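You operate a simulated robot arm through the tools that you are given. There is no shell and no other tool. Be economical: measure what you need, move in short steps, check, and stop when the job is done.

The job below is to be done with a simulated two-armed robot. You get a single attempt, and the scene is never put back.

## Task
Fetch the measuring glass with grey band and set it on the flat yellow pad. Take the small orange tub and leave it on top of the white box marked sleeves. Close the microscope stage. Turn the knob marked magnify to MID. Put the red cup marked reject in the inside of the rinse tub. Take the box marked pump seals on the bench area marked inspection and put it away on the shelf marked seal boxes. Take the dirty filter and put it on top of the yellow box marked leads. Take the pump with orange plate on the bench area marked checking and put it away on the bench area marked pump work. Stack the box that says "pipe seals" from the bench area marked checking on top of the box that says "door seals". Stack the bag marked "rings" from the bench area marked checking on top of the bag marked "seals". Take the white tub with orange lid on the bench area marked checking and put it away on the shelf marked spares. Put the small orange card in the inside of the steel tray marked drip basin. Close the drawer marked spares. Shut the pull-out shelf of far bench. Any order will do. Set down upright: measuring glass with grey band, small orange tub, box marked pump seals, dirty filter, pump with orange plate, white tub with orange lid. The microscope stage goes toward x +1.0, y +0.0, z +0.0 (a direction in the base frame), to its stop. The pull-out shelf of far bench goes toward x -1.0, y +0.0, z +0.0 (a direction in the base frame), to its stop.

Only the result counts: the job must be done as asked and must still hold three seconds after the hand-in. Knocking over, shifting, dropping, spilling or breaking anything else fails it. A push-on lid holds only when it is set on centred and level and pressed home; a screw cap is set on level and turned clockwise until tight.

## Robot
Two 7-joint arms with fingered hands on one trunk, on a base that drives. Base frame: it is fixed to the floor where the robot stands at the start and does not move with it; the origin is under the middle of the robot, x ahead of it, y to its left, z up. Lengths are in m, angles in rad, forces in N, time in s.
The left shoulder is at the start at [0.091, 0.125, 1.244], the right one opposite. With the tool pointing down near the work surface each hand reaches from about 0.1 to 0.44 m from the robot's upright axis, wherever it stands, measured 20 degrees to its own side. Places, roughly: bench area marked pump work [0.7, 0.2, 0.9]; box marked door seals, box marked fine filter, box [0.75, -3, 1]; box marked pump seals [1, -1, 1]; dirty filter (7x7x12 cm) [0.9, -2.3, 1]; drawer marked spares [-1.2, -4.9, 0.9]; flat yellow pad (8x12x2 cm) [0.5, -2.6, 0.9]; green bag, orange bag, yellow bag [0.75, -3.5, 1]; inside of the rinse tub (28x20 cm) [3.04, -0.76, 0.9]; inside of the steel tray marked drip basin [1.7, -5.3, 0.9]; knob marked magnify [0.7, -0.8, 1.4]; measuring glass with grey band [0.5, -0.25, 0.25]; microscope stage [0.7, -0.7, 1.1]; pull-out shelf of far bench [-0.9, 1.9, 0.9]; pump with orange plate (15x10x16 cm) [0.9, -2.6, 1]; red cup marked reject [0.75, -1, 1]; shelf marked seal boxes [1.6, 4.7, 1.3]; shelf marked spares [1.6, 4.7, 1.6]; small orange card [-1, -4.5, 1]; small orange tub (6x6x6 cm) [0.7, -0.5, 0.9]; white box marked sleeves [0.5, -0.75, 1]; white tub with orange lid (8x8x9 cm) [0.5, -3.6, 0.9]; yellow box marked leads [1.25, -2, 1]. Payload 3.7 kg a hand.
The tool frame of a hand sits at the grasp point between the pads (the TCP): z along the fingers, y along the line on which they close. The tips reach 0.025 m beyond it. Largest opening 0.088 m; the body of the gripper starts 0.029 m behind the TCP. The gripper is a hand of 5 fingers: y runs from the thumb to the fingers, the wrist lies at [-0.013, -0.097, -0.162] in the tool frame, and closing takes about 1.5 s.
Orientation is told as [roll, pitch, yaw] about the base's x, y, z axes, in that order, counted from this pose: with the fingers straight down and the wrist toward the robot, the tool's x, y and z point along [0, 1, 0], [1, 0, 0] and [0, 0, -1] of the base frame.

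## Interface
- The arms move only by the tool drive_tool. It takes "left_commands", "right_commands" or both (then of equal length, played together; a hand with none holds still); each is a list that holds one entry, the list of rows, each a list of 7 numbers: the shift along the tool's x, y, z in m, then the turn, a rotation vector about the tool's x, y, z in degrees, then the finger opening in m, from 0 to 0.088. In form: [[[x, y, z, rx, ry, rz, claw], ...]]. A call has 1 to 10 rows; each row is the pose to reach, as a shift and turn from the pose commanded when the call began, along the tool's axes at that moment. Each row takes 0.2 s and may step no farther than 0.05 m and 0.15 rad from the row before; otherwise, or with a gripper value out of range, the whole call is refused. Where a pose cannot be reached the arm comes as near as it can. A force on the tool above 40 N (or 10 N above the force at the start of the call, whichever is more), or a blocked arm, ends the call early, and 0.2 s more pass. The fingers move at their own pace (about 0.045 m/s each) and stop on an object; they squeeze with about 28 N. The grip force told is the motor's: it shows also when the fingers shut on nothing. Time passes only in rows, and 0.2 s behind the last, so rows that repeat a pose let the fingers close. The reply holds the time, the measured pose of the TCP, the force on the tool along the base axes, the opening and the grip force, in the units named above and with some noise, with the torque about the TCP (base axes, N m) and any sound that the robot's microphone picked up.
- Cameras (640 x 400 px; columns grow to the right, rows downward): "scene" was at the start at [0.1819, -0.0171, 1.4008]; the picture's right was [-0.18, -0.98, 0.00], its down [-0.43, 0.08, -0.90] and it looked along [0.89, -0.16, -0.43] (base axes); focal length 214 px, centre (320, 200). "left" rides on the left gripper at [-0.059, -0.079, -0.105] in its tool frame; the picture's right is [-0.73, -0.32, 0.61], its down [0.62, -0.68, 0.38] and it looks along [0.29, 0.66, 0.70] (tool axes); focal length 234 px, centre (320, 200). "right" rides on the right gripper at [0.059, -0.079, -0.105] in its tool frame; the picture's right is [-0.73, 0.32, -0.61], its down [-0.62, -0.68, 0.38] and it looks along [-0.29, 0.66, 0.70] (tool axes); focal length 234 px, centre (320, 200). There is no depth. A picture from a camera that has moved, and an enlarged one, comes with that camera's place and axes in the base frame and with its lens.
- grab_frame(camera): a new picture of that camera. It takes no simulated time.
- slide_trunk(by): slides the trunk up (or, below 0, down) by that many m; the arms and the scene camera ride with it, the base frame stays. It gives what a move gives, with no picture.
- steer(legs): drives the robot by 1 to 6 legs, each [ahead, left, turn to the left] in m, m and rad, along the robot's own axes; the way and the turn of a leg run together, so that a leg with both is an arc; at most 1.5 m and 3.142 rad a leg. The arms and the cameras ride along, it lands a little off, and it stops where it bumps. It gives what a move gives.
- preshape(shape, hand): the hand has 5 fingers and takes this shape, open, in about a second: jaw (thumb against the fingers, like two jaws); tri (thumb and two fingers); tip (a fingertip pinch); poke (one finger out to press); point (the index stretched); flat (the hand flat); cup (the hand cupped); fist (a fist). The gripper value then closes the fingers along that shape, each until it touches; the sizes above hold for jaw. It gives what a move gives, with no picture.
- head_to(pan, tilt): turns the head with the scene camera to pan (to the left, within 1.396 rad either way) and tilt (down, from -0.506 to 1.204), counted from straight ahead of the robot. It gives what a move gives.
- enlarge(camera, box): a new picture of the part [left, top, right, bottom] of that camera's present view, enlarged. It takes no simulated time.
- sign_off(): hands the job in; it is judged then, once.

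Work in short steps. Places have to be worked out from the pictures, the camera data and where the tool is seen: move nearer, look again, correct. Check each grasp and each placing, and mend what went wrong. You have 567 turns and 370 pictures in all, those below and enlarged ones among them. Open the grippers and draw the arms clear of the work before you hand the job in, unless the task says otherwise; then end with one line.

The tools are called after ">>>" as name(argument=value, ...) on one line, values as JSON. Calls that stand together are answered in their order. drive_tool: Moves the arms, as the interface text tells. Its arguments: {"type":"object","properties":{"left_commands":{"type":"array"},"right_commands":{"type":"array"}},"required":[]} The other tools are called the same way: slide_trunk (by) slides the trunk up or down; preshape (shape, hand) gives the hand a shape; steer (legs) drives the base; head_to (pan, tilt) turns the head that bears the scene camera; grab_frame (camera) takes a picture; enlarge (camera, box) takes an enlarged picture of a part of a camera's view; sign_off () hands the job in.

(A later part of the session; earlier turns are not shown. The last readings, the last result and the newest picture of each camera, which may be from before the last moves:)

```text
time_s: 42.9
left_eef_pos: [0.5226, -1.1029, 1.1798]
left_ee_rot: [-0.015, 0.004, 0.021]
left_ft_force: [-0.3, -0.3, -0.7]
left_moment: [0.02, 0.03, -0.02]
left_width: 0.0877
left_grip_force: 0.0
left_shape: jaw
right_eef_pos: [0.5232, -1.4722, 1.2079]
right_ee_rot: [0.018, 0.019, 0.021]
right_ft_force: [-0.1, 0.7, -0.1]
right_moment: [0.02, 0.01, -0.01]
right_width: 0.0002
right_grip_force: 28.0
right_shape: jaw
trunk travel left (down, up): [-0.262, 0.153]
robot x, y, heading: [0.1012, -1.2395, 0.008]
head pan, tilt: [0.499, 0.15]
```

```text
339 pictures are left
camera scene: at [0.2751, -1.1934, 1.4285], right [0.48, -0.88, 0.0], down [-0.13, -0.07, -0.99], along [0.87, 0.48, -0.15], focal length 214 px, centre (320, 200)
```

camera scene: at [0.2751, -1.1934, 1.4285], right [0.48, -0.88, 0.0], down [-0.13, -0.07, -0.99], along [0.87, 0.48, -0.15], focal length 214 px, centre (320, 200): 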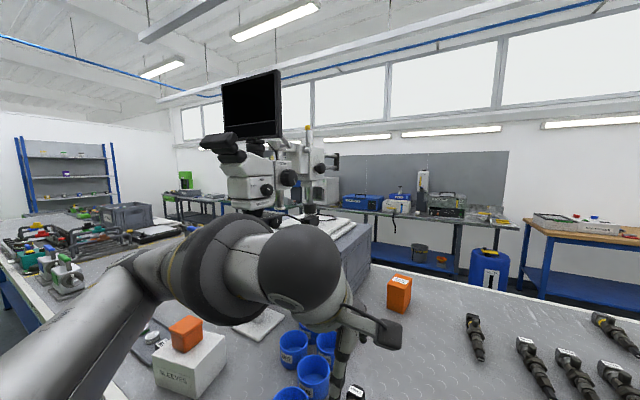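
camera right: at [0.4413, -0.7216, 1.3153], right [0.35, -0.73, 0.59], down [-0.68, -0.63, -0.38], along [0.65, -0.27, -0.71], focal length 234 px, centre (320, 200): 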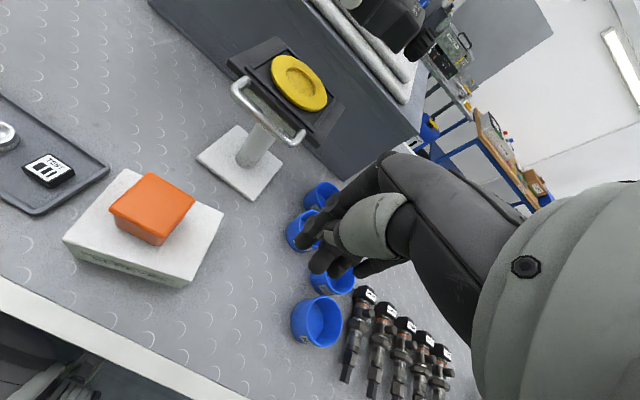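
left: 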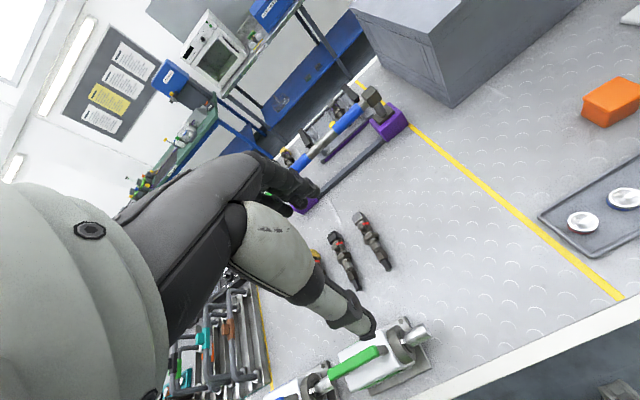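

>>> enlarge(camera="scene", box=[210, 130, 330, 230])

```text
4.00 times, centred on (270, 180) of scene
camera zoom: at [0.2751, -1.1934, 1.4285], right [0.48, -0.88, 0.0], down [-0.13, -0.07, -0.99], along [0.87, 0.48, -0.15], focal length 858 px, centre (520, 280)
```

zoom: 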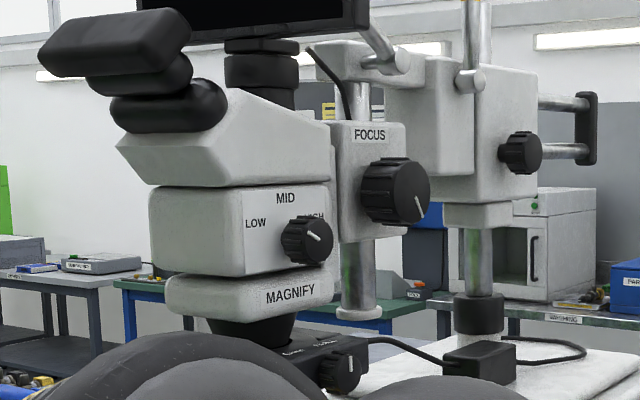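

The magnify knob is on the microscope's right side, at about (0.742,-0.763,1.364). I zoom closer to read its pointer.

>>> enlarge(camera="scene", box=[250, 172, 300, 207])

```text
11.43 times, centred on (275, 190) of scene
camera zoom: at [0.2751, -1.1934, 1.4285], right [0.48, -0.88, 0.0], down [-0.13, -0.07, -0.99], along [0.87, 0.48, -0.15], focal length 2451 px, centre (834, 320)
```

zoom: 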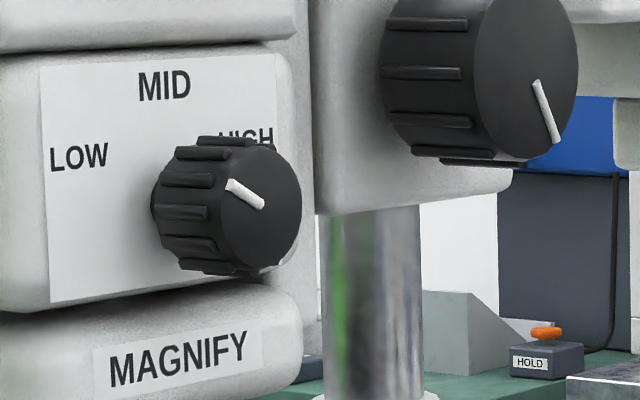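

The pointer is at LOW (left); MID is straight up, so about 60° clockwise as seen facing it. I tuck the left arm up and begin rolling the right hand so its fingers point to +y.

>>> drive_tool(left_commands=[[[0, -0.01, -0.04, 0, 0, 0, 0.088], [0, -0.02, -0.08, 0, 0, 0, 0.088], [0, -0.04, -0.12, 0, 0, 0, 0.088], [0, -0.06, -0.16, 0, 0, 0, 0.088], [0, -0.08, -0.19, 0, 0, 0, 0.088], [0, -0.1, -0.19, 0, 0, 0, 0.088], [0, -0.1, -0.19, 0, 0, 0, 0.088], [0, -0.1, -0.19, 0, 0, 0, 0.088], [0, -0.1, -0.19, 0, 0, 0, 0.088], [0, -0.1, -0.19, 0, 0, 0, 0.088]]], right_commands=[[[0, 0, -0.04, 0, 0, 0, 0.06], [0, 0, -0.08, 0, 0, 0, 0.06], [0, 0, -0.12, 0, 0, 0, 0.06], [0, 0, -0.16, 0, 0, 0, 0.06], [0, 0, -0.16, 0, 8, 0, 0.06], [0, 0, -0.16, 0, 16, 0, 0.06], [0, 0, -0.16, 0, 24, 0, 0.06], [0, 0, -0.16, 0, 32, 0, 0.06], [0, 0, -0.16, 0, 40, 0, 0.06], [0, 0, -0.16, 0, 48, 0, 0.06]]])

```text
time_s: 45.0
left_eef_pos: [0.4229, -1.1015, 1.3684]
left_ee_rot: [-0.014, 0.008, 0.02]
left_ft_force: [0.3, -0.4, -0.4]
left_moment: [-0.04, 0.0, 0.0]
left_width: 0.0878
left_grip_force: 0.1
left_shape: jaw
right_eef_pos: [0.5251, -1.4752, 1.3684]
right_ee_rot: [0.859, 0.019, 0.024]
right_ft_force: [-0.1, -0.5, 0.2]
right_moment: [0.02, 0.02, -0.01]
right_width: 0.06
right_grip_force: 0.1
right_shape: jaw
trunk travel left (down, up): [-0.262, 0.153]
robot x, y, heading: [0.1072, -1.2366, 0.005]
head pan, tilt: [0.499, 0.15]
```

Rolling as expected. I finish the roll to 90° and add −30° about the tool axis.

>>> drive_tool(right_commands=[[[0, 0, 0, 0, 8, 0, 0.06], [0, 0, 0, 0, 16, 0, 0.06], [0, 0, 0, 0, 24, 0, 0.06], [0, 0, 0, 0, 32, 0, 0.06], [0, 0, 0, 0, 40.5, 0, 0.06]]])

>>> drive_tool(right_commands=[[[0, 0, 0, 0, 0, -8, 0.06], [0, 0, 0, 0, 0, -16, 0.06], [0, 0, 0, 0, 0, -24, 0.06], [0, 0, 0, 0, 0, -30, 0.06]]])

>>> grab_frame(camera="right")

```text
time_s: 46.2
left_eef_pos: [0.4234, -1.1002, 1.3684]
left_ee_rot: [-0.017, 0.008, 0.022]
left_ft_force: [-0.3, 0.2, 1.2]
left_moment: [-0.02, 0.0, -0.02]
left_width: 0.0879
left_grip_force: 0.0
left_shape: jaw
right_eef_pos: [0.526, -1.4743, 1.3678]
right_ee_rot: [1.564, 0.02, 0.023]
right_ft_force: [-0.2, -0.5, -0.2]
right_moment: [0.01, -0.01, 0.03]
right_width: 0.0597
right_grip_force: 0.1
right_shape: jaw
trunk travel left (down, up): [-0.262, 0.153]
robot x, y, heading: [0.1038, -1.2398, 0.004]
head pan, tilt: [0.499, 0.15]
```

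```text
time_s: 47.2
left_eef_pos: [0.4166, -1.1111, 1.3713]
left_ee_rot: [-0.01, -0.001, 0.017]
left_ft_force: [0.2, 0.8, -0.5]
left_moment: [0.0, 0.01, 0.01]
left_width: 0.0881
left_grip_force: 0.1
left_shape: jaw
right_eef_pos: [0.5178, -1.4842, 1.3698]
right_ee_rot: [1.563, -0.512, 0.02]
right_ft_force: [-0.1, -0.7, 0.1]
right_moment: [0.02, 0.03, 0.02]
right_width: 0.0598
right_grip_force: 0.0
right_shape: jaw
trunk travel left (down, up): [-0.262, 0.153]
robot x, y, heading: [0.1005, -1.2392, 0.001]
head pan, tilt: [0.499, 0.15]
```

```text
336 pictures are left
camera right: at [0.4226, -1.5918, 1.3829], right [0.65, -0.6, -0.47], down [-0.29, 0.37, -0.88], along [0.7, 0.71, 0.06], focal length 234 px, centre (320, 200)
```

right: 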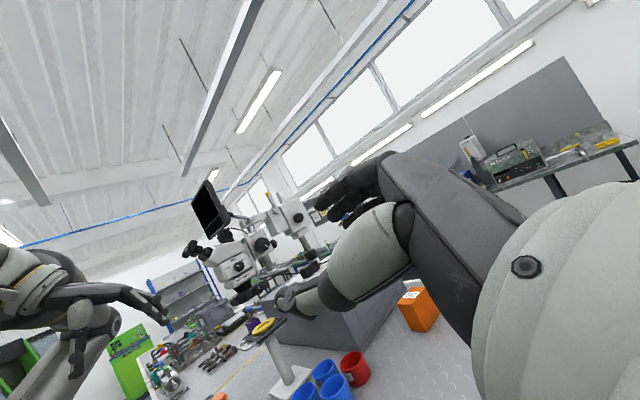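

The view shows the microscope ahead. I move the left hand further left and drive the base to about (0.16,-0.88).

>>> drive_tool(left_commands=[[[0.04, 0, 0, 0, 0, 0, 0.088], [0.08, 0, 0, 0, 0, 0, 0.088], [0.12, 0, 0, 0, 0, 0, 0.088], [0.15, 0, 0, 0, 0, 0, 0.088]]])

>>> steer(legs=[[0, 0.36, 0], [0.06, 0, 0]])

>>> grab_frame(camera="right")

>>> grab_frame(camera="scene")

```text
time_s: 48.2
left_eef_pos: [0.4133, -0.9605, 1.3704]
left_ee_rot: [-0.007, 0.001, 0.02]
left_ft_force: [0.9, -0.8, -0.8]
left_moment: [-0.01, 0.03, -0.01]
left_width: 0.0876
left_grip_force: 0.0
left_shape: jaw
right_eef_pos: [0.518, -1.4843, 1.3696]
right_ee_rot: [1.561, -0.51, 0.026]
right_ft_force: [0.1, -0.7, -0.3]
right_moment: [0.0, 0.01, 0.01]
right_width: 0.0601
right_grip_force: 0.0
right_shape: jaw
trunk travel left (down, up): [-0.262, 0.153]
robot x, y, heading: [0.1036, -1.2369, 0.005]
head pan, tilt: [0.499, 0.15]
```

```text
time_s: 49.1
left_eef_pos: [0.4184, -0.9593, 1.3686]
left_ee_rot: [-0.007, 0.005, 0.014]
left_ft_force: [-0.7, 0.2, 0.3]
left_moment: [-0.03, 0.0, 0.01]
left_width: 0.0878
left_grip_force: 0.1
left_shape: jaw
right_eef_pos: [0.52, -1.4837, 1.3669]
right_ee_rot: [1.548, -0.501, 0.019]
right_ft_force: [0.5, -0.8, 0.6]
right_moment: [0.02, 0.01, 0.0]
right_width: 0.0599
right_grip_force: 0.2
right_shape: jaw
trunk travel left (down, up): [-0.262, 0.153]
robot x, y, heading: [0.0992, -1.2386, -0.003]
head pan, tilt: [0.499, 0.15]
stopped in leg 1: the robot was blocked; the commanded pose is now the measured one
```

```text
335 pictures are left
camera right: at [0.4251, -1.5886, 1.382], right [0.64, -0.61, -0.47], down [-0.3, 0.36, -0.88], along [0.71, 0.7, 0.05], focal length 234 px, centre (320, 200)
```

right: 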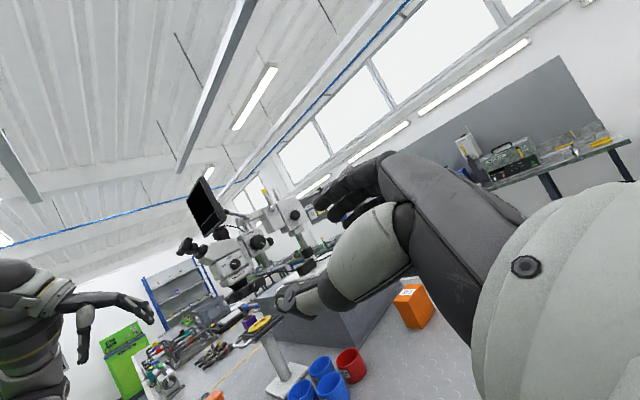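

```text
334 pictures are left
camera scene: at [0.272, -1.1997, 1.4286], right [0.48, -0.88, 0.0], down [-0.13, -0.07, -0.99], along [0.87, 0.47, -0.14], focal length 214 px, centre (320, 200)
```

scene: 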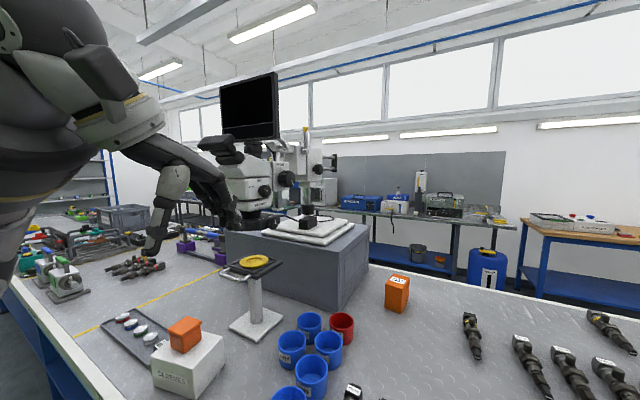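

The base was blocked at once going left; I back up a little first, then go left.

>>> steer(legs=[[-0.08, 0, 0]])

>>> steer(legs=[[0, 0.36, 0]])

```text
time_s: 50.2
left_eef_pos: [0.3392, -0.9493, 1.3651]
left_ee_rot: [-0.013, 0.004, 0.015]
left_ft_force: [-0.4, -0.6, 0.0]
left_moment: [0.0, -0.02, 0.01]
left_width: 0.0878
left_grip_force: 0.1
left_shape: jaw
right_eef_pos: [0.4447, -1.4755, 1.3705]
right_ee_rot: [1.545, -0.504, 0.025]
right_ft_force: [-0.2, -0.6, 0.6]
right_moment: [-0.02, 0.03, -0.02]
right_width: 0.0598
right_grip_force: 0.0
right_shape: jaw
trunk travel left (down, up): [-0.262, 0.153]
robot x, y, heading: [0.0242, -1.233, -0.003]
head pan, tilt: [0.499, 0.15]
```

```text
time_s: 53.9
left_eef_pos: [0.3406, -0.5927, 1.3657]
left_ee_rot: [-0.014, 0.007, 0.019]
left_ft_force: [-0.6, 0.1, 0.1]
left_moment: [0.0, 0.0, -0.01]
left_width: 0.0878
left_grip_force: 0.0
left_shape: jaw
right_eef_pos: [0.4442, -1.1174, 1.3697]
right_ee_rot: [1.546, -0.504, 0.027]
right_ft_force: [0.6, -0.3, 0.0]
right_moment: [-0.02, 0.03, 0.0]
right_width: 0.0598
right_grip_force: 0.1
right_shape: jaw
trunk travel left (down, up): [-0.262, 0.153]
robot x, y, heading: [0.0226, -0.8784, 0.0]
head pan, tilt: [0.499, 0.15]
```

Now ahead to x≈0.16.

>>> steer(legs=[[0.14, 0, 0]])

>>> head_to(pan=0.1, tilt=0.1)

>>> grab_frame(camera="scene")

>>> grab_frame(camera="right")

```text
time_s: 55.2
left_eef_pos: [0.4808, -0.5917, 1.3657]
left_ee_rot: [-0.016, 0.006, 0.017]
left_ft_force: [0.0, 0.1, 0.1]
left_moment: [0.01, 0.05, 0.02]
left_width: 0.0879
left_grip_force: 0.0
left_shape: jaw
right_eef_pos: [0.5855, -1.1166, 1.3686]
right_ee_rot: [1.545, -0.503, 0.025]
right_ft_force: [0.5, -0.5, -0.9]
right_moment: [-0.01, -0.01, 0.04]
right_width: 0.0599
right_grip_force: 0.1
right_shape: jaw
trunk travel left (down, up): [-0.262, 0.153]
robot x, y, heading: [0.1596, -0.8755, 0.003]
head pan, tilt: [0.499, 0.15]
```

```text
time_s: 56.1
left_eef_pos: [0.4818, -0.5918, 1.3651]
left_ee_rot: [-0.015, 0.004, 0.017]
left_ft_force: [-0.2, -0.8, 0.8]
left_moment: [0.01, 0.0, 0.02]
left_width: 0.0879
left_grip_force: 0.0
left_shape: jaw
right_eef_pos: [0.586, -1.1167, 1.3692]
right_ee_rot: [1.546, -0.503, 0.027]
right_ft_force: [0.1, -0.7, 0.1]
right_moment: [-0.03, 0.01, 0.01]
right_width: 0.0597
right_grip_force: 0.1
right_shape: jaw
trunk travel left (down, up): [-0.262, 0.153]
robot x, y, heading: [0.163, -0.8784, 0.004]
head pan, tilt: [0.099, 0.099]
```

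```text
333 pictures are left
camera scene: at [0.3458, -0.8682, 1.4332], right [0.1, -0.99, 0.0], down [-0.1, -0.01, -0.99], along [0.99, 0.1, -0.1], focal length 214 px, centre (320, 200)
```

scene: 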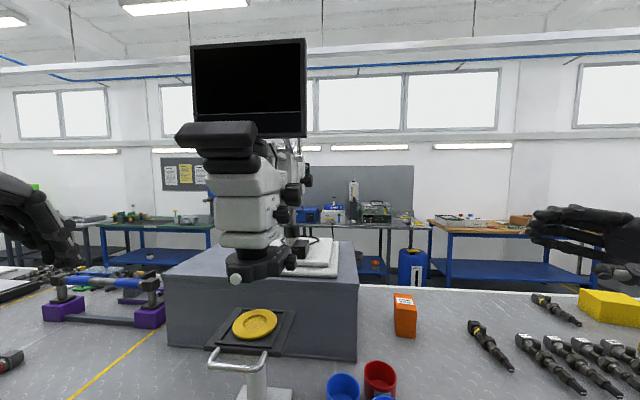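

```text
332 pictures are left
camera right: at [0.49, -1.2218, 1.3846], right [0.64, -0.61, -0.47], down [-0.3, 0.36, -0.88], along [0.71, 0.71, 0.05], focal length 234 px, centre (320, 200)
```

right: 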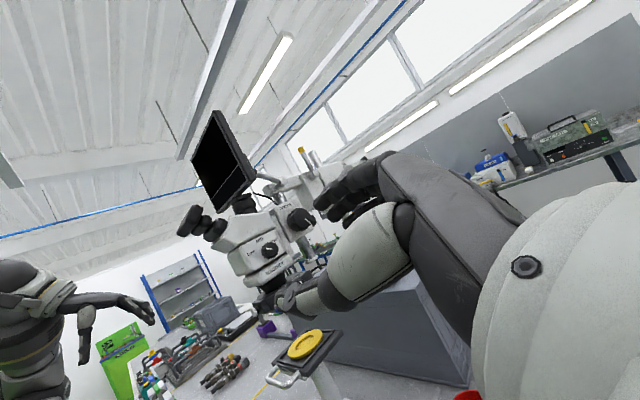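

Both cameras put the knob at (0.742,-0.765,1.367). The focus knob is close on its +x side, so I start from a level grasp (turn back 30°) with a narrow opening, at a stand-off of y≈-0.87.

>>> drive_tool(right_commands=[[[-0.015, 0.03, 0, 0, 0, 8, 0.05], [-0.03, 0.06, 0, 0, 0, 16, 0.05], [-0.05, 0.09, 0.01, 0, 0, 24, 0.05], [-0.065, 0.12, 0.03, 0, 0, 29, 0.05], [-0.071, 0.136, 0.06, 0, 0, 29, 0.05], [-0.071, 0.136, 0.1, 0, 0, 29, 0.05], [-0.071, 0.136, 0.14, 0, 0, 29, 0.05], [-0.071, 0.136, 0.18, 0, 0, 29, 0.05], [-0.071, 0.136, 0.22, 0, 0, 29, 0.05], [-0.071, 0.136, 0.245, 0, 0, 29, 0.05]]])

>>> grab_frame(camera="scene")

>>> grab_frame(camera="right")

```text
time_s: 58.3
left_eef_pos: [0.4805, -0.5902, 1.365]
left_ee_rot: [-0.016, 0.008, 0.018]
left_ft_force: [-0.2, 0.3, 0.2]
left_moment: [-0.02, 0.02, -0.03]
left_width: 0.0876
left_grip_force: 0.0
left_shape: jaw
right_eef_pos: [0.7344, -0.8678, 1.3672]
right_ee_rot: [1.546, 0.002, 0.013]
right_ft_force: [-0.7, -1.1, -0.9]
right_moment: [-0.01, -0.01, 0.02]
right_width: 0.0505
right_grip_force: 0.1
right_shape: jaw
trunk travel left (down, up): [-0.262, 0.153]
robot x, y, heading: [0.164, -0.8804, 0.002]
head pan, tilt: [0.099, 0.099]
```

```text
331 pictures are left
camera scene: at [0.3458, -0.8678, 1.4332], right [0.1, -0.99, 0.0], down [-0.1, -0.01, -0.99], along [0.99, 0.1, -0.1], focal length 214 px, centre (320, 200)
```

scene: 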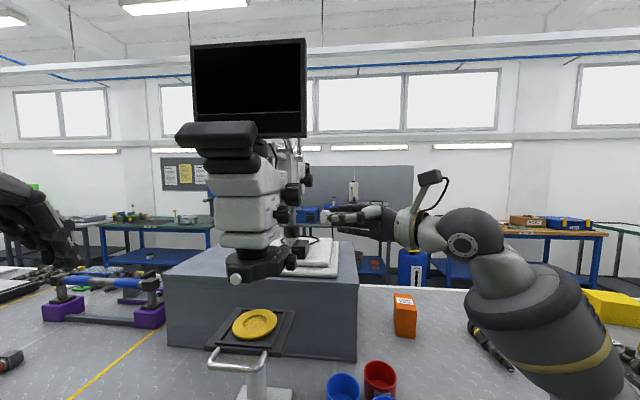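

```text
330 pictures are left
camera right: at [0.658, -0.9723, 1.4278], right [0.33, -0.62, -0.71], down [-0.69, 0.36, -0.63], along [0.65, 0.7, -0.31], focal length 234 px, centre (320, 200)
```

right: 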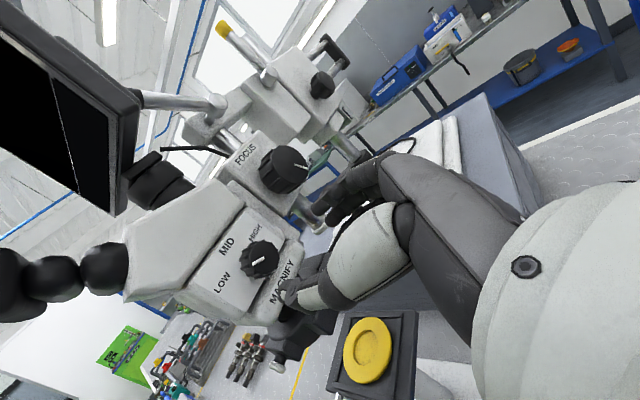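

Knob confirmed at (0.739,-0.77,1.365), straight ahead of the fingers. I advance 8.5 cm so that the tips straddle it.

>>> drive_tool(right_commands=[[[-0.001, 0.005, 0.03, 0, 0, 0, 0.055], [-0.002, 0.005, 0.055, 0, 0, 0, 0.055], [-0.002, 0.005, 0.07, 0, 0, 0, 0.055], [-0.002, 0.005, 0.085, 0, 0, 0, 0.055]]])

>>> grab_frame(camera="right")

>>> enlarge(camera="scene", box=[220, 160, 380, 280])

```text
time_s: 59.3
left_eef_pos: [0.4811, -0.5906, 1.365]
left_ee_rot: [-0.016, 0.006, 0.019]
left_ft_force: [-0.2, 0.9, -0.4]
left_moment: [0.01, 0.0, -0.02]
left_width: 0.0877
left_grip_force: 0.1
left_shape: jaw
right_eef_pos: [0.7391, -0.7831, 1.3624]
right_ee_rot: [1.546, 0.002, 0.014]
right_ft_force: [-0.1, 0.4, 0.7]
right_moment: [0.02, 0.0, 0.0]
right_width: 0.0545
right_grip_force: 0.1
right_shape: jaw
trunk travel left (down, up): [-0.262, 0.153]
robot x, y, heading: [0.1641, -0.8827, 0.005]
head pan, tilt: [0.099, 0.099]
```

```text
329 pictures are left
camera right: at [0.6628, -0.887, 1.4227], right [0.33, -0.62, -0.71], down [-0.69, 0.36, -0.63], along [0.65, 0.7, -0.31], focal length 234 px, centre (320, 200)
```

right: 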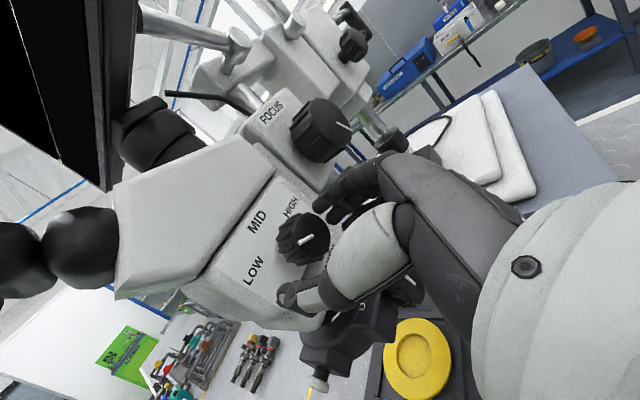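

```text
3.33 times, centred on (300, 220) of scene
camera zoom: at [0.3458, -0.8679, 1.4332], right [0.1, -0.99, 0.0], down [-0.1, -0.01, -1.0], along [0.99, 0.1, -0.1], focal length 715 px, centre (387, 133)
```

zoom: 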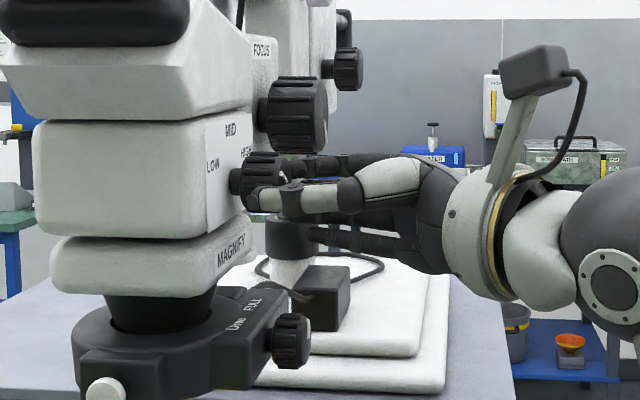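

The hand is about 1 cm low on the knob. I raise it, advance slightly, and close.

>>> drive_tool(right_commands=[[[0.01, -0.003, 0.0, 0, 0, 0, 0.055], [0.01, -0.003, 0.006, 0, 0, 0, 0.055], [0.01, -0.003, 0.006, 0, 0, 0, 0.0], [0.01, -0.003, 0.006, 0, 0, 0, 0.0], [0.01, -0.003, 0.006, 0, 0, 0, 0.0], [0.01, -0.003, 0.006, 0, 0, 0, 0.0], [0.01, -0.003, 0.006, 0, 0, 0, 0.0]]])

>>> grab_frame(camera="right")

>>> enlarge(camera="scene", box=[220, 160, 380, 280])

```text
time_s: 60.9
left_eef_pos: [0.4808, -0.5918, 1.365]
left_ee_rot: [-0.015, 0.004, 0.017]
left_ft_force: [0.5, 0.3, 0.4]
left_moment: [0.0, 0.01, 0.0]
left_width: 0.088
left_grip_force: 0.0
left_shape: jaw
right_eef_pos: [0.7358, -0.7772, 1.3712]
right_ee_rot: [1.548, 0.002, 0.014]
right_ft_force: [0.3, 0.7, 2.0]
right_moment: [0.02, -0.04, -0.07]
right_width: 0.0214
right_grip_force: 27.8
right_shape: jaw
trunk travel left (down, up): [-0.262, 0.153]
robot x, y, heading: [0.1627, -0.8806, 0.003]
head pan, tilt: [0.099, 0.099]
```

```text
327 pictures are left
camera right: at [0.6588, -0.8805, 1.4333], right [0.33, -0.62, -0.71], down [-0.69, 0.36, -0.63], along [0.65, 0.7, -0.31], focal length 234 px, centre (320, 200)
```

right: 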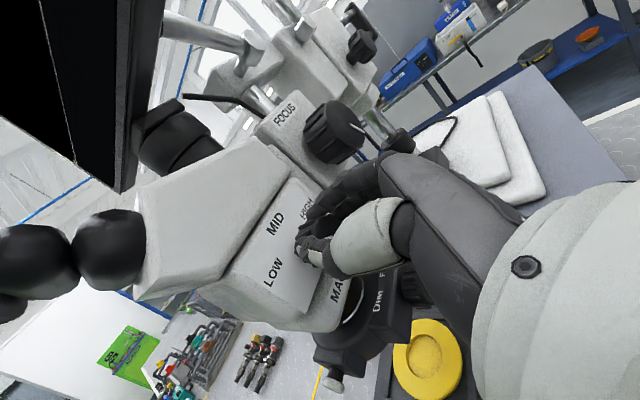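

```text
3.33 times, centred on (300, 220) of scene
camera zoom: at [0.3455, -0.8681, 1.4333], right [0.1, -0.99, 0.0], down [-0.1, -0.01, -1.0], along [0.99, 0.1, -0.1], focal length 715 px, centre (387, 133)
```

zoom: 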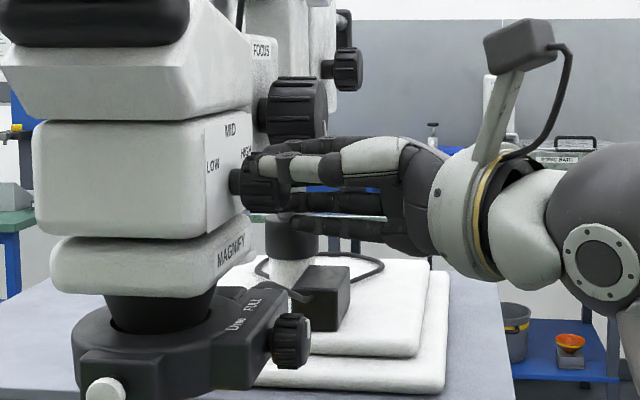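

The thumb is now a bit high on the knob (width 21 mm is a chord). I open, lower 5 mm, and close again.

>>> drive_tool(right_commands=[[[0, 0, 0, 0, 0, 0, 0.05], [0, 0, 0, 0, 0, 0, 0.05], [0, 0, 0, 0, 0, 0, 0.05], [-0.006, 0.002, 0, 0, 0, 0, 0.05], [-0.006, 0.002, 0, 0, 0, 0, 0.0], [-0.006, 0.002, 0, 0, 0, 0, 0.0], [-0.006, 0.002, 0, 0, 0, 0, 0.0], [-0.006, 0.002, 0, 0, 0, 0, 0.0], [-0.006, 0.002, 0, 0, 0, 0, 0.0]]])

>>> enlarge(camera="scene", box=[220, 160, 380, 280])

```text
time_s: 62.9
left_eef_pos: [0.4802, -0.5916, 1.3651]
left_ee_rot: [-0.015, 0.004, 0.018]
left_ft_force: [0.0, 0.2, 0.2]
left_moment: [0.0, -0.03, 0.03]
left_width: 0.0877
left_grip_force: 0.0
left_shape: jaw
right_eef_pos: [0.7371, -0.7764, 1.3672]
right_ee_rot: [1.547, 0.003, 0.014]
right_ft_force: [-3.1, -0.3, -0.1]
right_moment: [0.03, 0.0, 0.0]
right_width: 0.0252
right_grip_force: 28.0
right_shape: jaw
trunk travel left (down, up): [-0.262, 0.153]
robot x, y, heading: [0.1616, -0.8805, 0.009]
head pan, tilt: [0.099, 0.099]
```

```text
3.33 times, centred on (300, 220) of scene
camera zoom: at [0.345, -0.8682, 1.4333], right [0.1, -0.99, 0.0], down [-0.1, -0.01, -1.0], along [0.99, 0.1, -0.1], focal length 715 px, centre (387, 133)
```

zoom: 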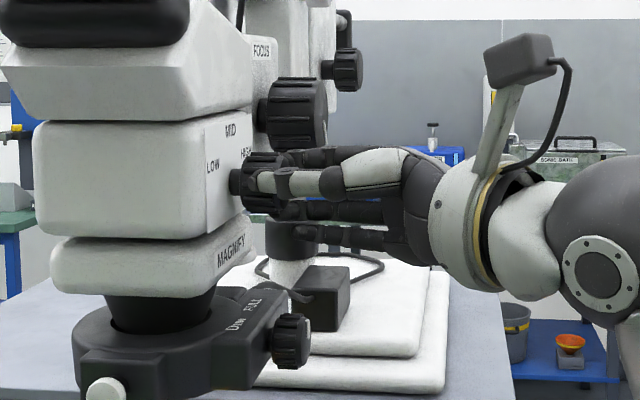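

Thumb centred on the knob now. I turn +60° about the tool axis (clockwise facing the knob).

>>> drive_tool(right_commands=[[[0, 0, 0, 0, 0, 7.5, 0], [0, 0, 0, 0, 0, 15, 0], [0, 0, 0, 0, 0, 22.5, 0], [0, 0, 0, 0, 0, 30, 0], [0, 0, 0, 0, 0, 37.5, 0], [0, 0, 0, 0, 0, 45, 0], [0, 0, 0, 0, 0, 52.5, 0], [0, 0, 0, 0, 0, 60, 0]]])

>>> grab_frame(camera="right")

>>> enlarge(camera="scene", box=[220, 160, 380, 280])

```text
time_s: 64.7
left_eef_pos: [0.482, -0.5913, 1.3651]
left_ee_rot: [-0.015, 0.006, 0.019]
left_ft_force: [0.3, 0.3, 0.7]
left_moment: [-0.01, 0.0, -0.04]
left_width: 0.0876
left_grip_force: 0.0
left_shape: jaw
right_eef_pos: [0.7396, -0.7773, 1.3673]
right_ee_rot: [1.532, 1.048, -0.02]
right_ft_force: [12.4, 4.7, 16.7]
right_moment: [0.31, -0.2, -0.14]
right_width: 0.0231
right_grip_force: 27.9
right_shape: jaw
trunk travel left (down, up): [-0.262, 0.153]
robot x, y, heading: [0.1616, -0.8787, 0.003]
head pan, tilt: [0.099, 0.099]
```

```text
324 pictures are left
camera right: at [0.7523, -0.8795, 1.4666], right [-0.46, -0.62, -0.63], down [-0.89, 0.38, 0.27], along [0.07, 0.68, -0.73], focal length 234 px, centre (320, 200)
```

right: 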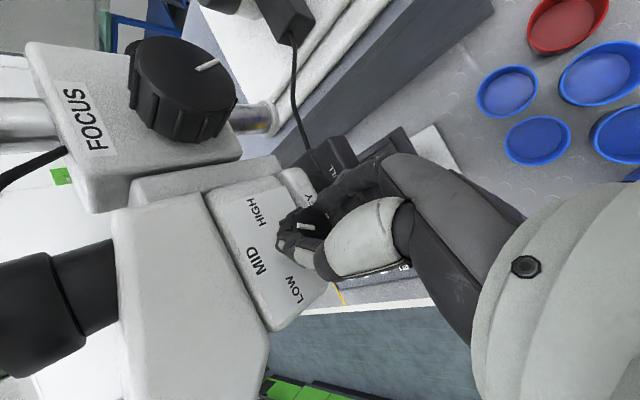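

```text
3.33 times, centred on (300, 220) of scene
camera zoom: at [0.3465, -0.8676, 1.4332], right [0.1, -0.99, 0.0], down [-0.1, -0.01, -0.99], along [0.99, 0.1, -0.1], focal length 715 px, centre (387, 133)
```

zoom: 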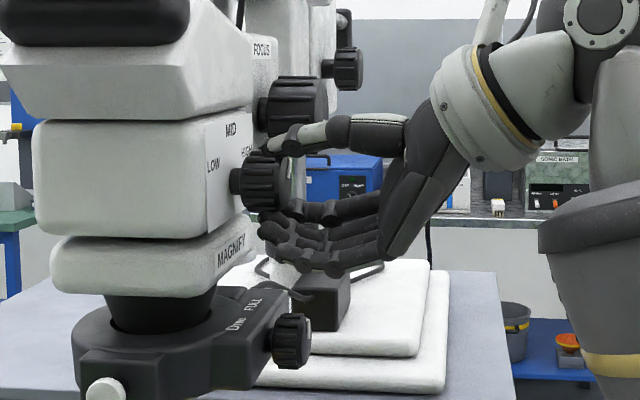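

>>> enlarge(camera="right", box=[220, 180, 360, 310])

```text
3.08 times, centred on (290, 245) of right
camera zoom: at [0.7523, -0.8795, 1.4666], right [-0.46, -0.62, -0.63], down [-0.89, 0.38, 0.27], along [0.07, 0.68, -0.73], focal length 720 px, centre (412, 62)
```

zoom: 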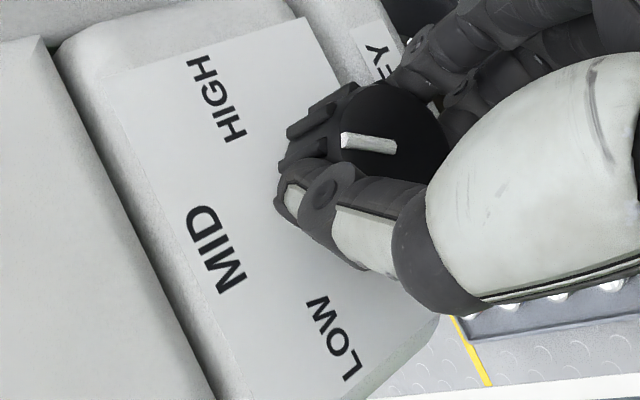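

The pointer is now judged about 20° past MID toward HIGH. I turn back 18° and look again.

>>> drive_tool(right_commands=[[[0, 0, 0, 0, 0, -7, 0], [0, 0, 0, 0, 0, -14, 0], [0, 0, 0, 0, 0, -18, 0]]])

>>> enlarge(camera="right", box=[220, 180, 360, 310])

```text
time_s: 65.5
left_eef_pos: [0.4795, -0.5916, 1.3657]
left_ee_rot: [-0.016, 0.006, 0.017]
left_ft_force: [0.4, -0.7, -0.4]
left_moment: [0.01, 0.03, 0.01]
left_width: 0.0878
left_grip_force: 0.0
left_shape: jaw
right_eef_pos: [0.7386, -0.7776, 1.3656]
right_ee_rot: [1.54, 0.734, -0.007]
right_ft_force: [4.0, 3.0, 7.2]
right_moment: [0.11, -0.06, 0.0]
right_width: 0.0232
right_grip_force: 27.8
right_shape: jaw
trunk travel left (down, up): [-0.262, 0.153]
robot x, y, heading: [0.1609, -0.88, 0.001]
head pan, tilt: [0.099, 0.099]
```

```text
3.08 times, centred on (290, 245) of right
camera zoom: at [0.721, -0.879, 1.4645], right [-0.24, -0.63, -0.74], down [-0.93, 0.37, -0.02], along [0.28, 0.68, -0.67], focal length 720 px, centre (412, 62)
```

zoom: 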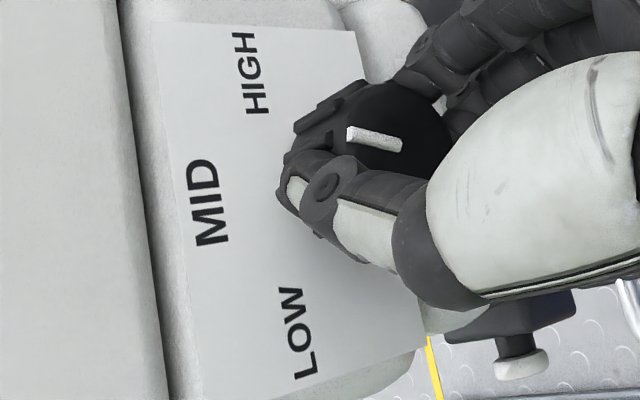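

Still about 15° towards HIGH. I turn back another 15°.

>>> drive_tool(right_commands=[[[0, 0, 0, 0, 0, -7, 0], [0, 0, 0, 0, 0, -14, 0], [0, 0, 0, 0, 0, -16, 0]]])

>>> enlarge(camera="right", box=[220, 180, 360, 310])

```text
time_s: 66.3
left_eef_pos: [0.48, -0.5914, 1.3643]
left_ee_rot: [-0.016, 0.006, 0.019]
left_ft_force: [-0.3, 0.1, -0.7]
left_moment: [0.01, 0.02, 0.0]
left_width: 0.0877
left_grip_force: 0.0
left_shape: jaw
right_eef_pos: [0.7368, -0.7774, 1.366]
right_ee_rot: [1.544, 0.455, 0.002]
right_ft_force: [0.1, 5.0, 0.6]
right_moment: [-0.03, 0.03, 0.01]
right_width: 0.0244
right_grip_force: 28.5
right_shape: jaw
trunk travel left (down, up): [-0.262, 0.153]
robot x, y, heading: [0.1645, -0.8739, 0.004]
head pan, tilt: [0.099, 0.099]
```

```text
3.08 times, centred on (290, 245) of right
camera zoom: at [0.6947, -0.8801, 1.4563], right [-0.02, -0.63, -0.78], down [-0.89, 0.36, -0.27], along [0.45, 0.69, -0.57], focal length 720 px, centre (412, 62)
```

zoom: 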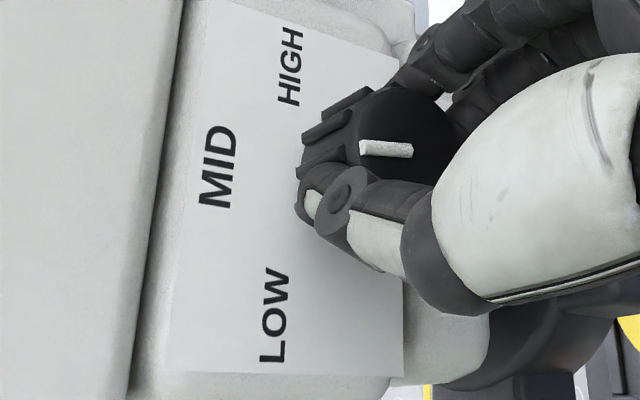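

Now the pointer is about 12° short of MID (towards LOW). I turn +12°.

>>> drive_tool(right_commands=[[[0, 0, 0, 0, 0, 6, 0], [0, 0, 0, 0, 0, 12, 0], [0, 0, 0, 0, 0, 12, 0]]])

>>> enlarge(camera="right", box=[220, 180, 360, 310])

```text
time_s: 67.1
left_eef_pos: [0.4799, -0.5913, 1.366]
left_ee_rot: [-0.017, 0.007, 0.018]
left_ft_force: [0.1, 0.4, -0.1]
left_moment: [0.01, 0.0, 0.01]
left_width: 0.088
left_grip_force: 0.0
left_shape: jaw
right_eef_pos: [0.7375, -0.7765, 1.3685]
right_ee_rot: [1.544, 0.666, -0.004]
right_ft_force: [4.5, 5.7, 8.2]
right_moment: [0.14, -0.14, -0.06]
right_width: 0.0249
right_grip_force: 27.7
right_shape: jaw
trunk travel left (down, up): [-0.262, 0.153]
robot x, y, heading: [0.1631, -0.8788, 0.002]
head pan, tilt: [0.099, 0.099]
```

```text
3.08 times, centred on (290, 245) of right
camera zoom: at [0.7138, -0.8801, 1.4651], right [-0.19, -0.63, -0.76], down [-0.93, 0.37, -0.08], along [0.33, 0.69, -0.65], focal length 720 px, centre (412, 62)
```

zoom: 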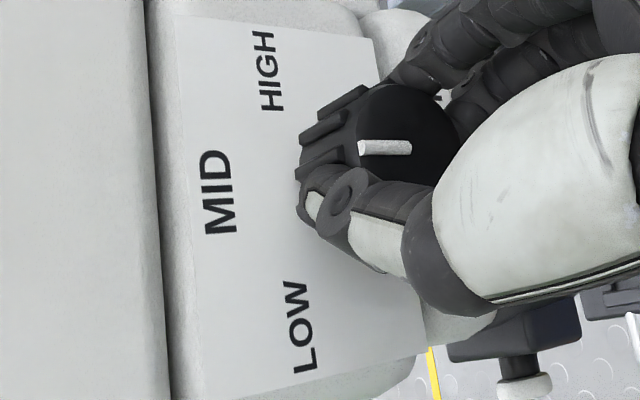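

The pointer now reads within about 5° of MID. I release, withdraw, and check.

>>> drive_tool(right_commands=[[[0, 0, 0, 0, 0, 0, 0.05], [0, 0, 0, 0, 0, 0, 0.05], [0, 0, 0, 0, 0, 0, 0.05], [0, 0, 0, 0, 0, 0, 0.05], [0, 0, -0.03, 0, 0, 0, 0.05], [0, 0, -0.07, 0, 0, 0, 0.05], [0, 0, -0.11, 0, 0, 0, 0.05]]])

>>> enlarge(camera="right", box=[200, 150, 360, 310])

```text
time_s: 68.7
left_eef_pos: [0.48, -0.593, 1.3661]
left_ee_rot: [-0.014, 0.005, 0.016]
left_ft_force: [0.0, 0.9, 0.4]
left_moment: [0.0, 0.02, -0.01]
left_width: 0.0879
left_grip_force: 0.1
left_shape: jaw
right_eef_pos: [0.7388, -0.8873, 1.3683]
right_ee_rot: [1.543, 0.665, -0.003]
right_ft_force: [0.3, -0.7, 0.7]
right_moment: [-0.01, 0.03, -0.01]
right_width: 0.0497
right_grip_force: 0.0
right_shape: jaw
trunk travel left (down, up): [-0.262, 0.153]
robot x, y, heading: [0.1671, -0.8779, 0.007]
head pan, tilt: [0.099, 0.099]
```

```text
2.50 times, centred on (280, 230) of right
camera zoom: at [0.7147, -0.9899, 1.4651], right [-0.19, -0.63, -0.76], down [-0.93, 0.37, -0.08], along [0.33, 0.69, -0.65], focal length 585 px, centre (420, 125)
```

zoom: 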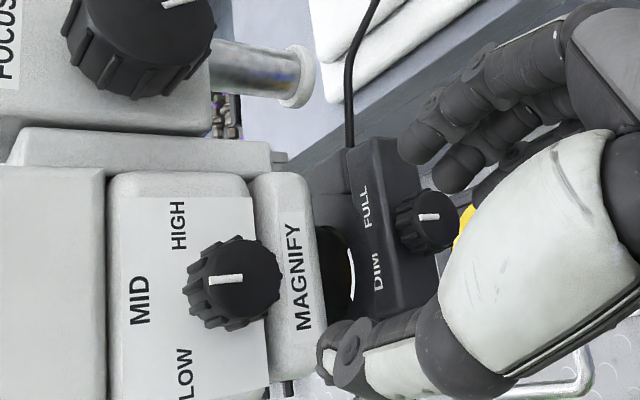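

The pointer stands at MID. Next the red cup: I turn the right hand back to point down, drawing it back a bit meanwhile.

>>> drive_tool(right_commands=[[[0, 0, -0.02, 0, 0, -8, 0.06], [0, 0, -0.04, 0, 0, -16, 0.06], [0, 0, -0.06, 0, 0, -24, 0.06], [0, 0, -0.08, 0, 0, -32, 0.06], [0, 0, -0.1, 0, 0, -38, 0.06]]])

>>> drive_tool(right_commands=[[[0, -0.01, 0, 0, -8, 0, 0.088], [0, -0.02, 0, 0, -16, 0, 0.088], [0, -0.03, 0, 0, -24, 0, 0.088], [0, -0.04, 0, 0, -32, 0, 0.088], [0, -0.05, 0, 0, -40, 0, 0.088], [0, -0.06, 0, 0, -48, 0, 0.088], [0, -0.07, 0, 0, -56, 0, 0.088], [0, -0.08, 0, 0, -64, 0, 0.088], [0, -0.09, 0, 0, -72, 0, 0.088], [0, -0.1, 0, 0, -80, 0, 0.088]]])

>>> head_to(pan=-0.2, tilt=0.6)

>>> grab_frame(camera="scene")

```text
time_s: 69.9
left_eef_pos: [0.4795, -0.5905, 1.3664]
left_ee_rot: [-0.013, 0.007, 0.016]
left_ft_force: [0.5, -0.3, -0.1]
left_moment: [0.01, 0.03, 0.0]
left_width: 0.0876
left_grip_force: 0.2
left_shape: jaw
right_eef_pos: [0.7409, -0.9887, 1.372]
right_ee_rot: [1.548, -0.002, 0.014]
right_ft_force: [-0.4, -0.3, 0.4]
right_moment: [0.0, 0.01, 0.0]
right_width: 0.06
right_grip_force: 0.0
right_shape: jaw
trunk travel left (down, up): [-0.262, 0.153]
robot x, y, heading: [0.1592, -0.8759, 0.006]
head pan, tilt: [0.099, 0.099]
```

```text
time_s: 72.1
left_eef_pos: [0.4799, -0.5918, 1.3664]
left_ee_rot: [-0.018, 0.005, 0.017]
left_ft_force: [-0.5, 0.5, -0.2]
left_moment: [-0.01, -0.01, 0.0]
left_width: 0.0879
left_grip_force: 0.1
left_shape: jaw
right_eef_pos: [0.6399, -0.9898, 1.3726]
right_ee_rot: [0.149, 0.002, 0.015]
right_ft_force: [0.3, 0.4, 0.8]
right_moment: [-0.01, 0.02, 0.0]
right_width: 0.0875
right_grip_force: 0.1
right_shape: jaw
trunk travel left (down, up): [-0.262, 0.153]
robot x, y, heading: [0.1637, -0.877, 0.003]
head pan, tilt: [0.099, 0.099]
```

```text
time_s: 73.0
left_eef_pos: [0.4796, -0.5914, 1.366]
left_ee_rot: [-0.016, 0.006, 0.019]
left_ft_force: [0.7, -0.4, -0.8]
left_moment: [0.03, 0.0, -0.02]
left_width: 0.088
left_grip_force: 0.0
left_shape: jaw
right_eef_pos: [0.6408, -0.9907, 1.3719]
right_ee_rot: [0.152, 0.002, 0.012]
right_ft_force: [-1.0, -0.6, -0.4]
right_moment: [-0.04, -0.01, 0.01]
right_width: 0.0876
right_grip_force: 0.0
right_shape: jaw
trunk travel left (down, up): [-0.262, 0.153]
robot x, y, heading: [0.1644, -0.8805, -0.002]
head pan, tilt: [-0.201, 0.6]
```

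```text
317 pictures are left
camera scene: at [0.3408, -0.895, 1.3871], right [-0.2, -0.98, 0.0], down [-0.55, 0.11, -0.83], along [0.81, -0.16, -0.56], focal length 214 px, centre (320, 200)
```

scene: 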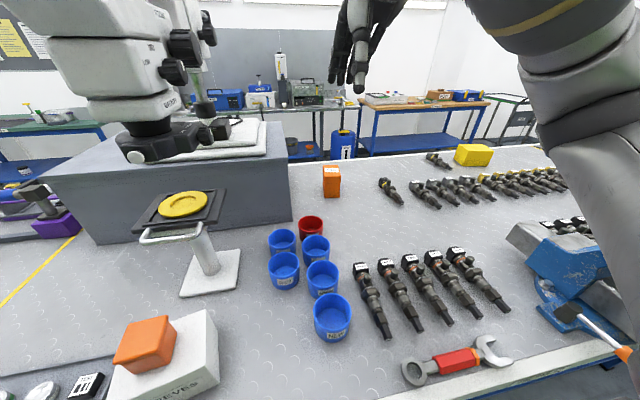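

>>> enlarge(camera="scene", box=[250, 150, 370, 350])

```text
2.00 times, centred on (310, 250) of scene
camera zoom: at [0.3408, -0.895, 1.3871], right [-0.2, -0.98, 0.0], down [-0.55, 0.11, -0.83], along [0.81, -0.16, -0.56], focal length 429 px, centre (340, 100)
```

zoom: 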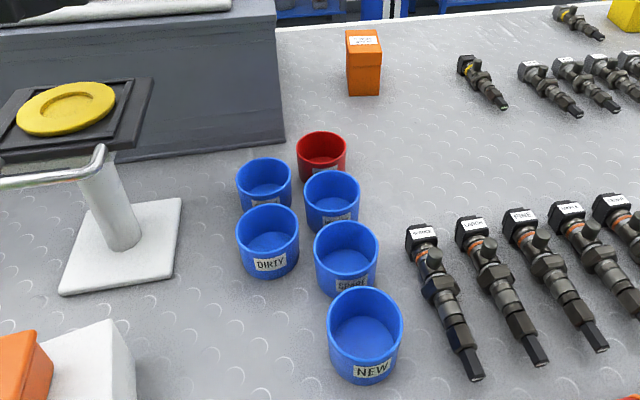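

The red cup is judged at (0.826,-0.963), 7.6 cm wide, with blue cups close on its near and left-near sides. I'll grip along a 45° diagonal; first lower the trunk, level the hand and yaw it 45°.

>>> drive_tool(right_commands=[[[0, 0, 0, 0, -4.3, 0, 0.088], [0, 0, 0, 0, -8.6, 0, 0.088]]])

>>> drive_tool(right_commands=[[[0, 0, 0, 0, 0, -8, 0.088], [0, 0, 0, 0, 0, -16, 0.088], [0, 0, 0, 0, 0, -24, 0.088], [0, 0, 0, 0, 0, -32, 0.088], [0, 0, 0, 0, 0, -40, 0.088], [0, 0, 0, 0, 0, -45, 0.088]]])

>>> slide_trunk(by=-0.1)

>>> steer(legs=[[0.025, 0.0, 0]])

```text
time_s: 73.6
left_eef_pos: [0.4801, -0.5914, 1.3655]
left_ee_rot: [-0.015, 0.004, 0.017]
left_ft_force: [-0.3, 0.1, -0.1]
left_moment: [0.04, -0.03, -0.01]
left_width: 0.0878
left_grip_force: 0.0
left_shape: jaw
right_eef_pos: [0.6412, -0.9886, 1.3731]
right_ee_rot: [0.001, 0.002, 0.015]
right_ft_force: [-0.3, -0.2, 0.2]
right_moment: [0.0, -0.02, 0.0]
right_width: 0.0876
right_grip_force: 0.1
right_shape: jaw
trunk travel left (down, up): [-0.262, 0.153]
robot x, y, heading: [0.1646, -0.8772, 0.007]
head pan, tilt: [-0.201, 0.6]
```

```text
time_s: 75.0
left_eef_pos: [0.4815, -0.5927, 1.3654]
left_ee_rot: [-0.017, 0.007, 0.019]
left_ft_force: [0.1, -0.3, -0.7]
left_moment: [-0.02, -0.02, 0.0]
left_width: 0.0879
left_grip_force: 0.0
left_shape: jaw
right_eef_pos: [0.6416, -0.989, 1.3728]
right_ee_rot: [0.001, 0.0, 0.801]
right_ft_force: [1.0, 0.2, -1.3]
right_moment: [0.02, -0.06, -0.01]
right_width: 0.0874
right_grip_force: 0.1
right_shape: jaw
trunk travel left (down, up): [-0.262, 0.153]
robot x, y, heading: [0.163, -0.8772, -0.001]
head pan, tilt: [-0.201, 0.6]
```

```text
time_s: 76.3
left_eef_pos: [0.5119, -0.5913, 1.2499]
left_ee_rot: [-0.014, 0.089, 0.018]
left_ft_force: [-0.9, 0.5, 0.8]
left_moment: [-0.01, -0.02, -0.02]
left_width: 0.0877
left_grip_force: 0.0
left_shape: jaw
right_eef_pos: [0.6389, -0.9897, 1.2741]
right_ee_rot: [0.0, -0.004, 0.8]
right_ft_force: [-1.0, 0.4, 0.5]
right_moment: [-0.01, -0.03, -0.03]
right_width: 0.0879
right_grip_force: 0.1
right_shape: jaw
trunk travel left (down, up): [-0.162, 0.253]
robot x, y, heading: [0.1634, -0.8813, 0.009]
head pan, tilt: [-0.201, 0.6]
```

```text
time_s: 77.3
left_eef_pos: [0.5388, -0.5922, 1.2483]
left_ee_rot: [-0.013, 0.096, 0.014]
left_ft_force: [1.2, 1.2, 0.4]
left_moment: [0.0, -0.04, -0.03]
left_width: 0.0877
left_grip_force: 0.0
left_shape: jaw
right_eef_pos: [0.663, -0.9895, 1.2709]
right_ee_rot: [0.004, 0.0, 0.794]
right_ft_force: [0.5, -0.4, 0.0]
right_moment: [-0.01, 0.03, -0.01]
right_width: 0.0876
right_grip_force: 0.0
right_shape: jaw
trunk travel left (down, up): [-0.162, 0.253]
robot x, y, heading: [0.187, -0.8812, -0.002]
head pan, tilt: [-0.201, 0.6]
stopped in leg 1: the robot was blocked; the commanded pose is now the measured one
```

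I move above the cup (0.826,-0.963), staying at z≈1.12.

>>> drive_tool(right_commands=[[[-0.02, 0.027, 0.0, 0, 0, 0, 0.088], [-0.04, 0.054, 0.02, 0, 0, 0, 0.088], [-0.06, 0.081, 0.05, 0, 0, 0, 0.088], [-0.08, 0.108, 0.08, 0, 0, 0, 0.088], [-0.098, 0.133, 0.11, 0, 0, 0, 0.088], [-0.098, 0.133, 0.14, 0, 0, 0, 0.088]]])

>>> grab_frame(camera="scene")

>>> grab_frame(camera="right")

```text
time_s: 78.7
left_eef_pos: [0.5395, -0.5929, 1.2475]
left_ee_rot: [-0.014, 0.094, 0.015]
left_ft_force: [0.6, 0.6, -0.7]
left_moment: [0.04, 0.0, -0.02]
left_width: 0.088
left_grip_force: 0.1
left_shape: jaw
right_eef_pos: [0.8272, -0.9645, 1.1308]
right_ee_rot: [0.004, 0.0, 0.795]
right_ft_force: [0.0, -0.2, 0.7]
right_moment: [-0.01, -0.03, 0.03]
right_width: 0.0874
right_grip_force: 0.1
right_shape: jaw
trunk travel left (down, up): [-0.162, 0.253]
robot x, y, heading: [0.1834, -0.8769, -0.003]
head pan, tilt: [-0.201, 0.6]
```

```text
315 pictures are left
camera scene: at [0.4642, -0.895, 1.2797], right [-0.2, -0.98, 0.0], down [-0.55, 0.11, -0.82], along [0.81, -0.16, -0.57], focal length 214 px, centre (320, 200)
```

scene: 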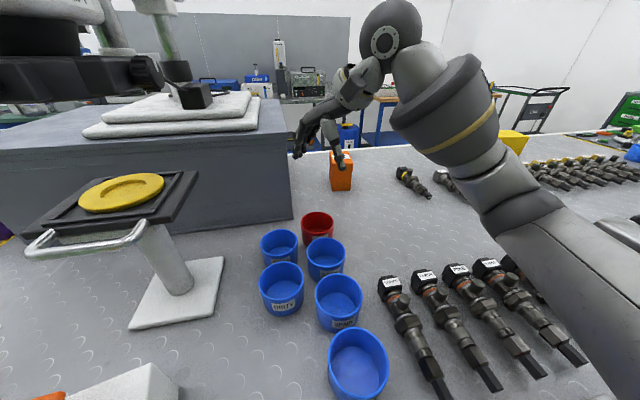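

```text
314 pictures are left
camera right: at [0.7305, -0.9799, 1.2357], right [0.75, -0.28, 0.61], down [-0.03, -0.92, -0.39], along [0.67, 0.27, -0.7], focal length 234 px, centre (320, 200)
```

right: 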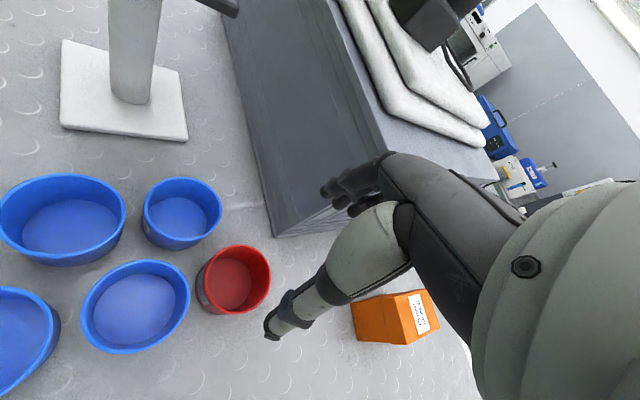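

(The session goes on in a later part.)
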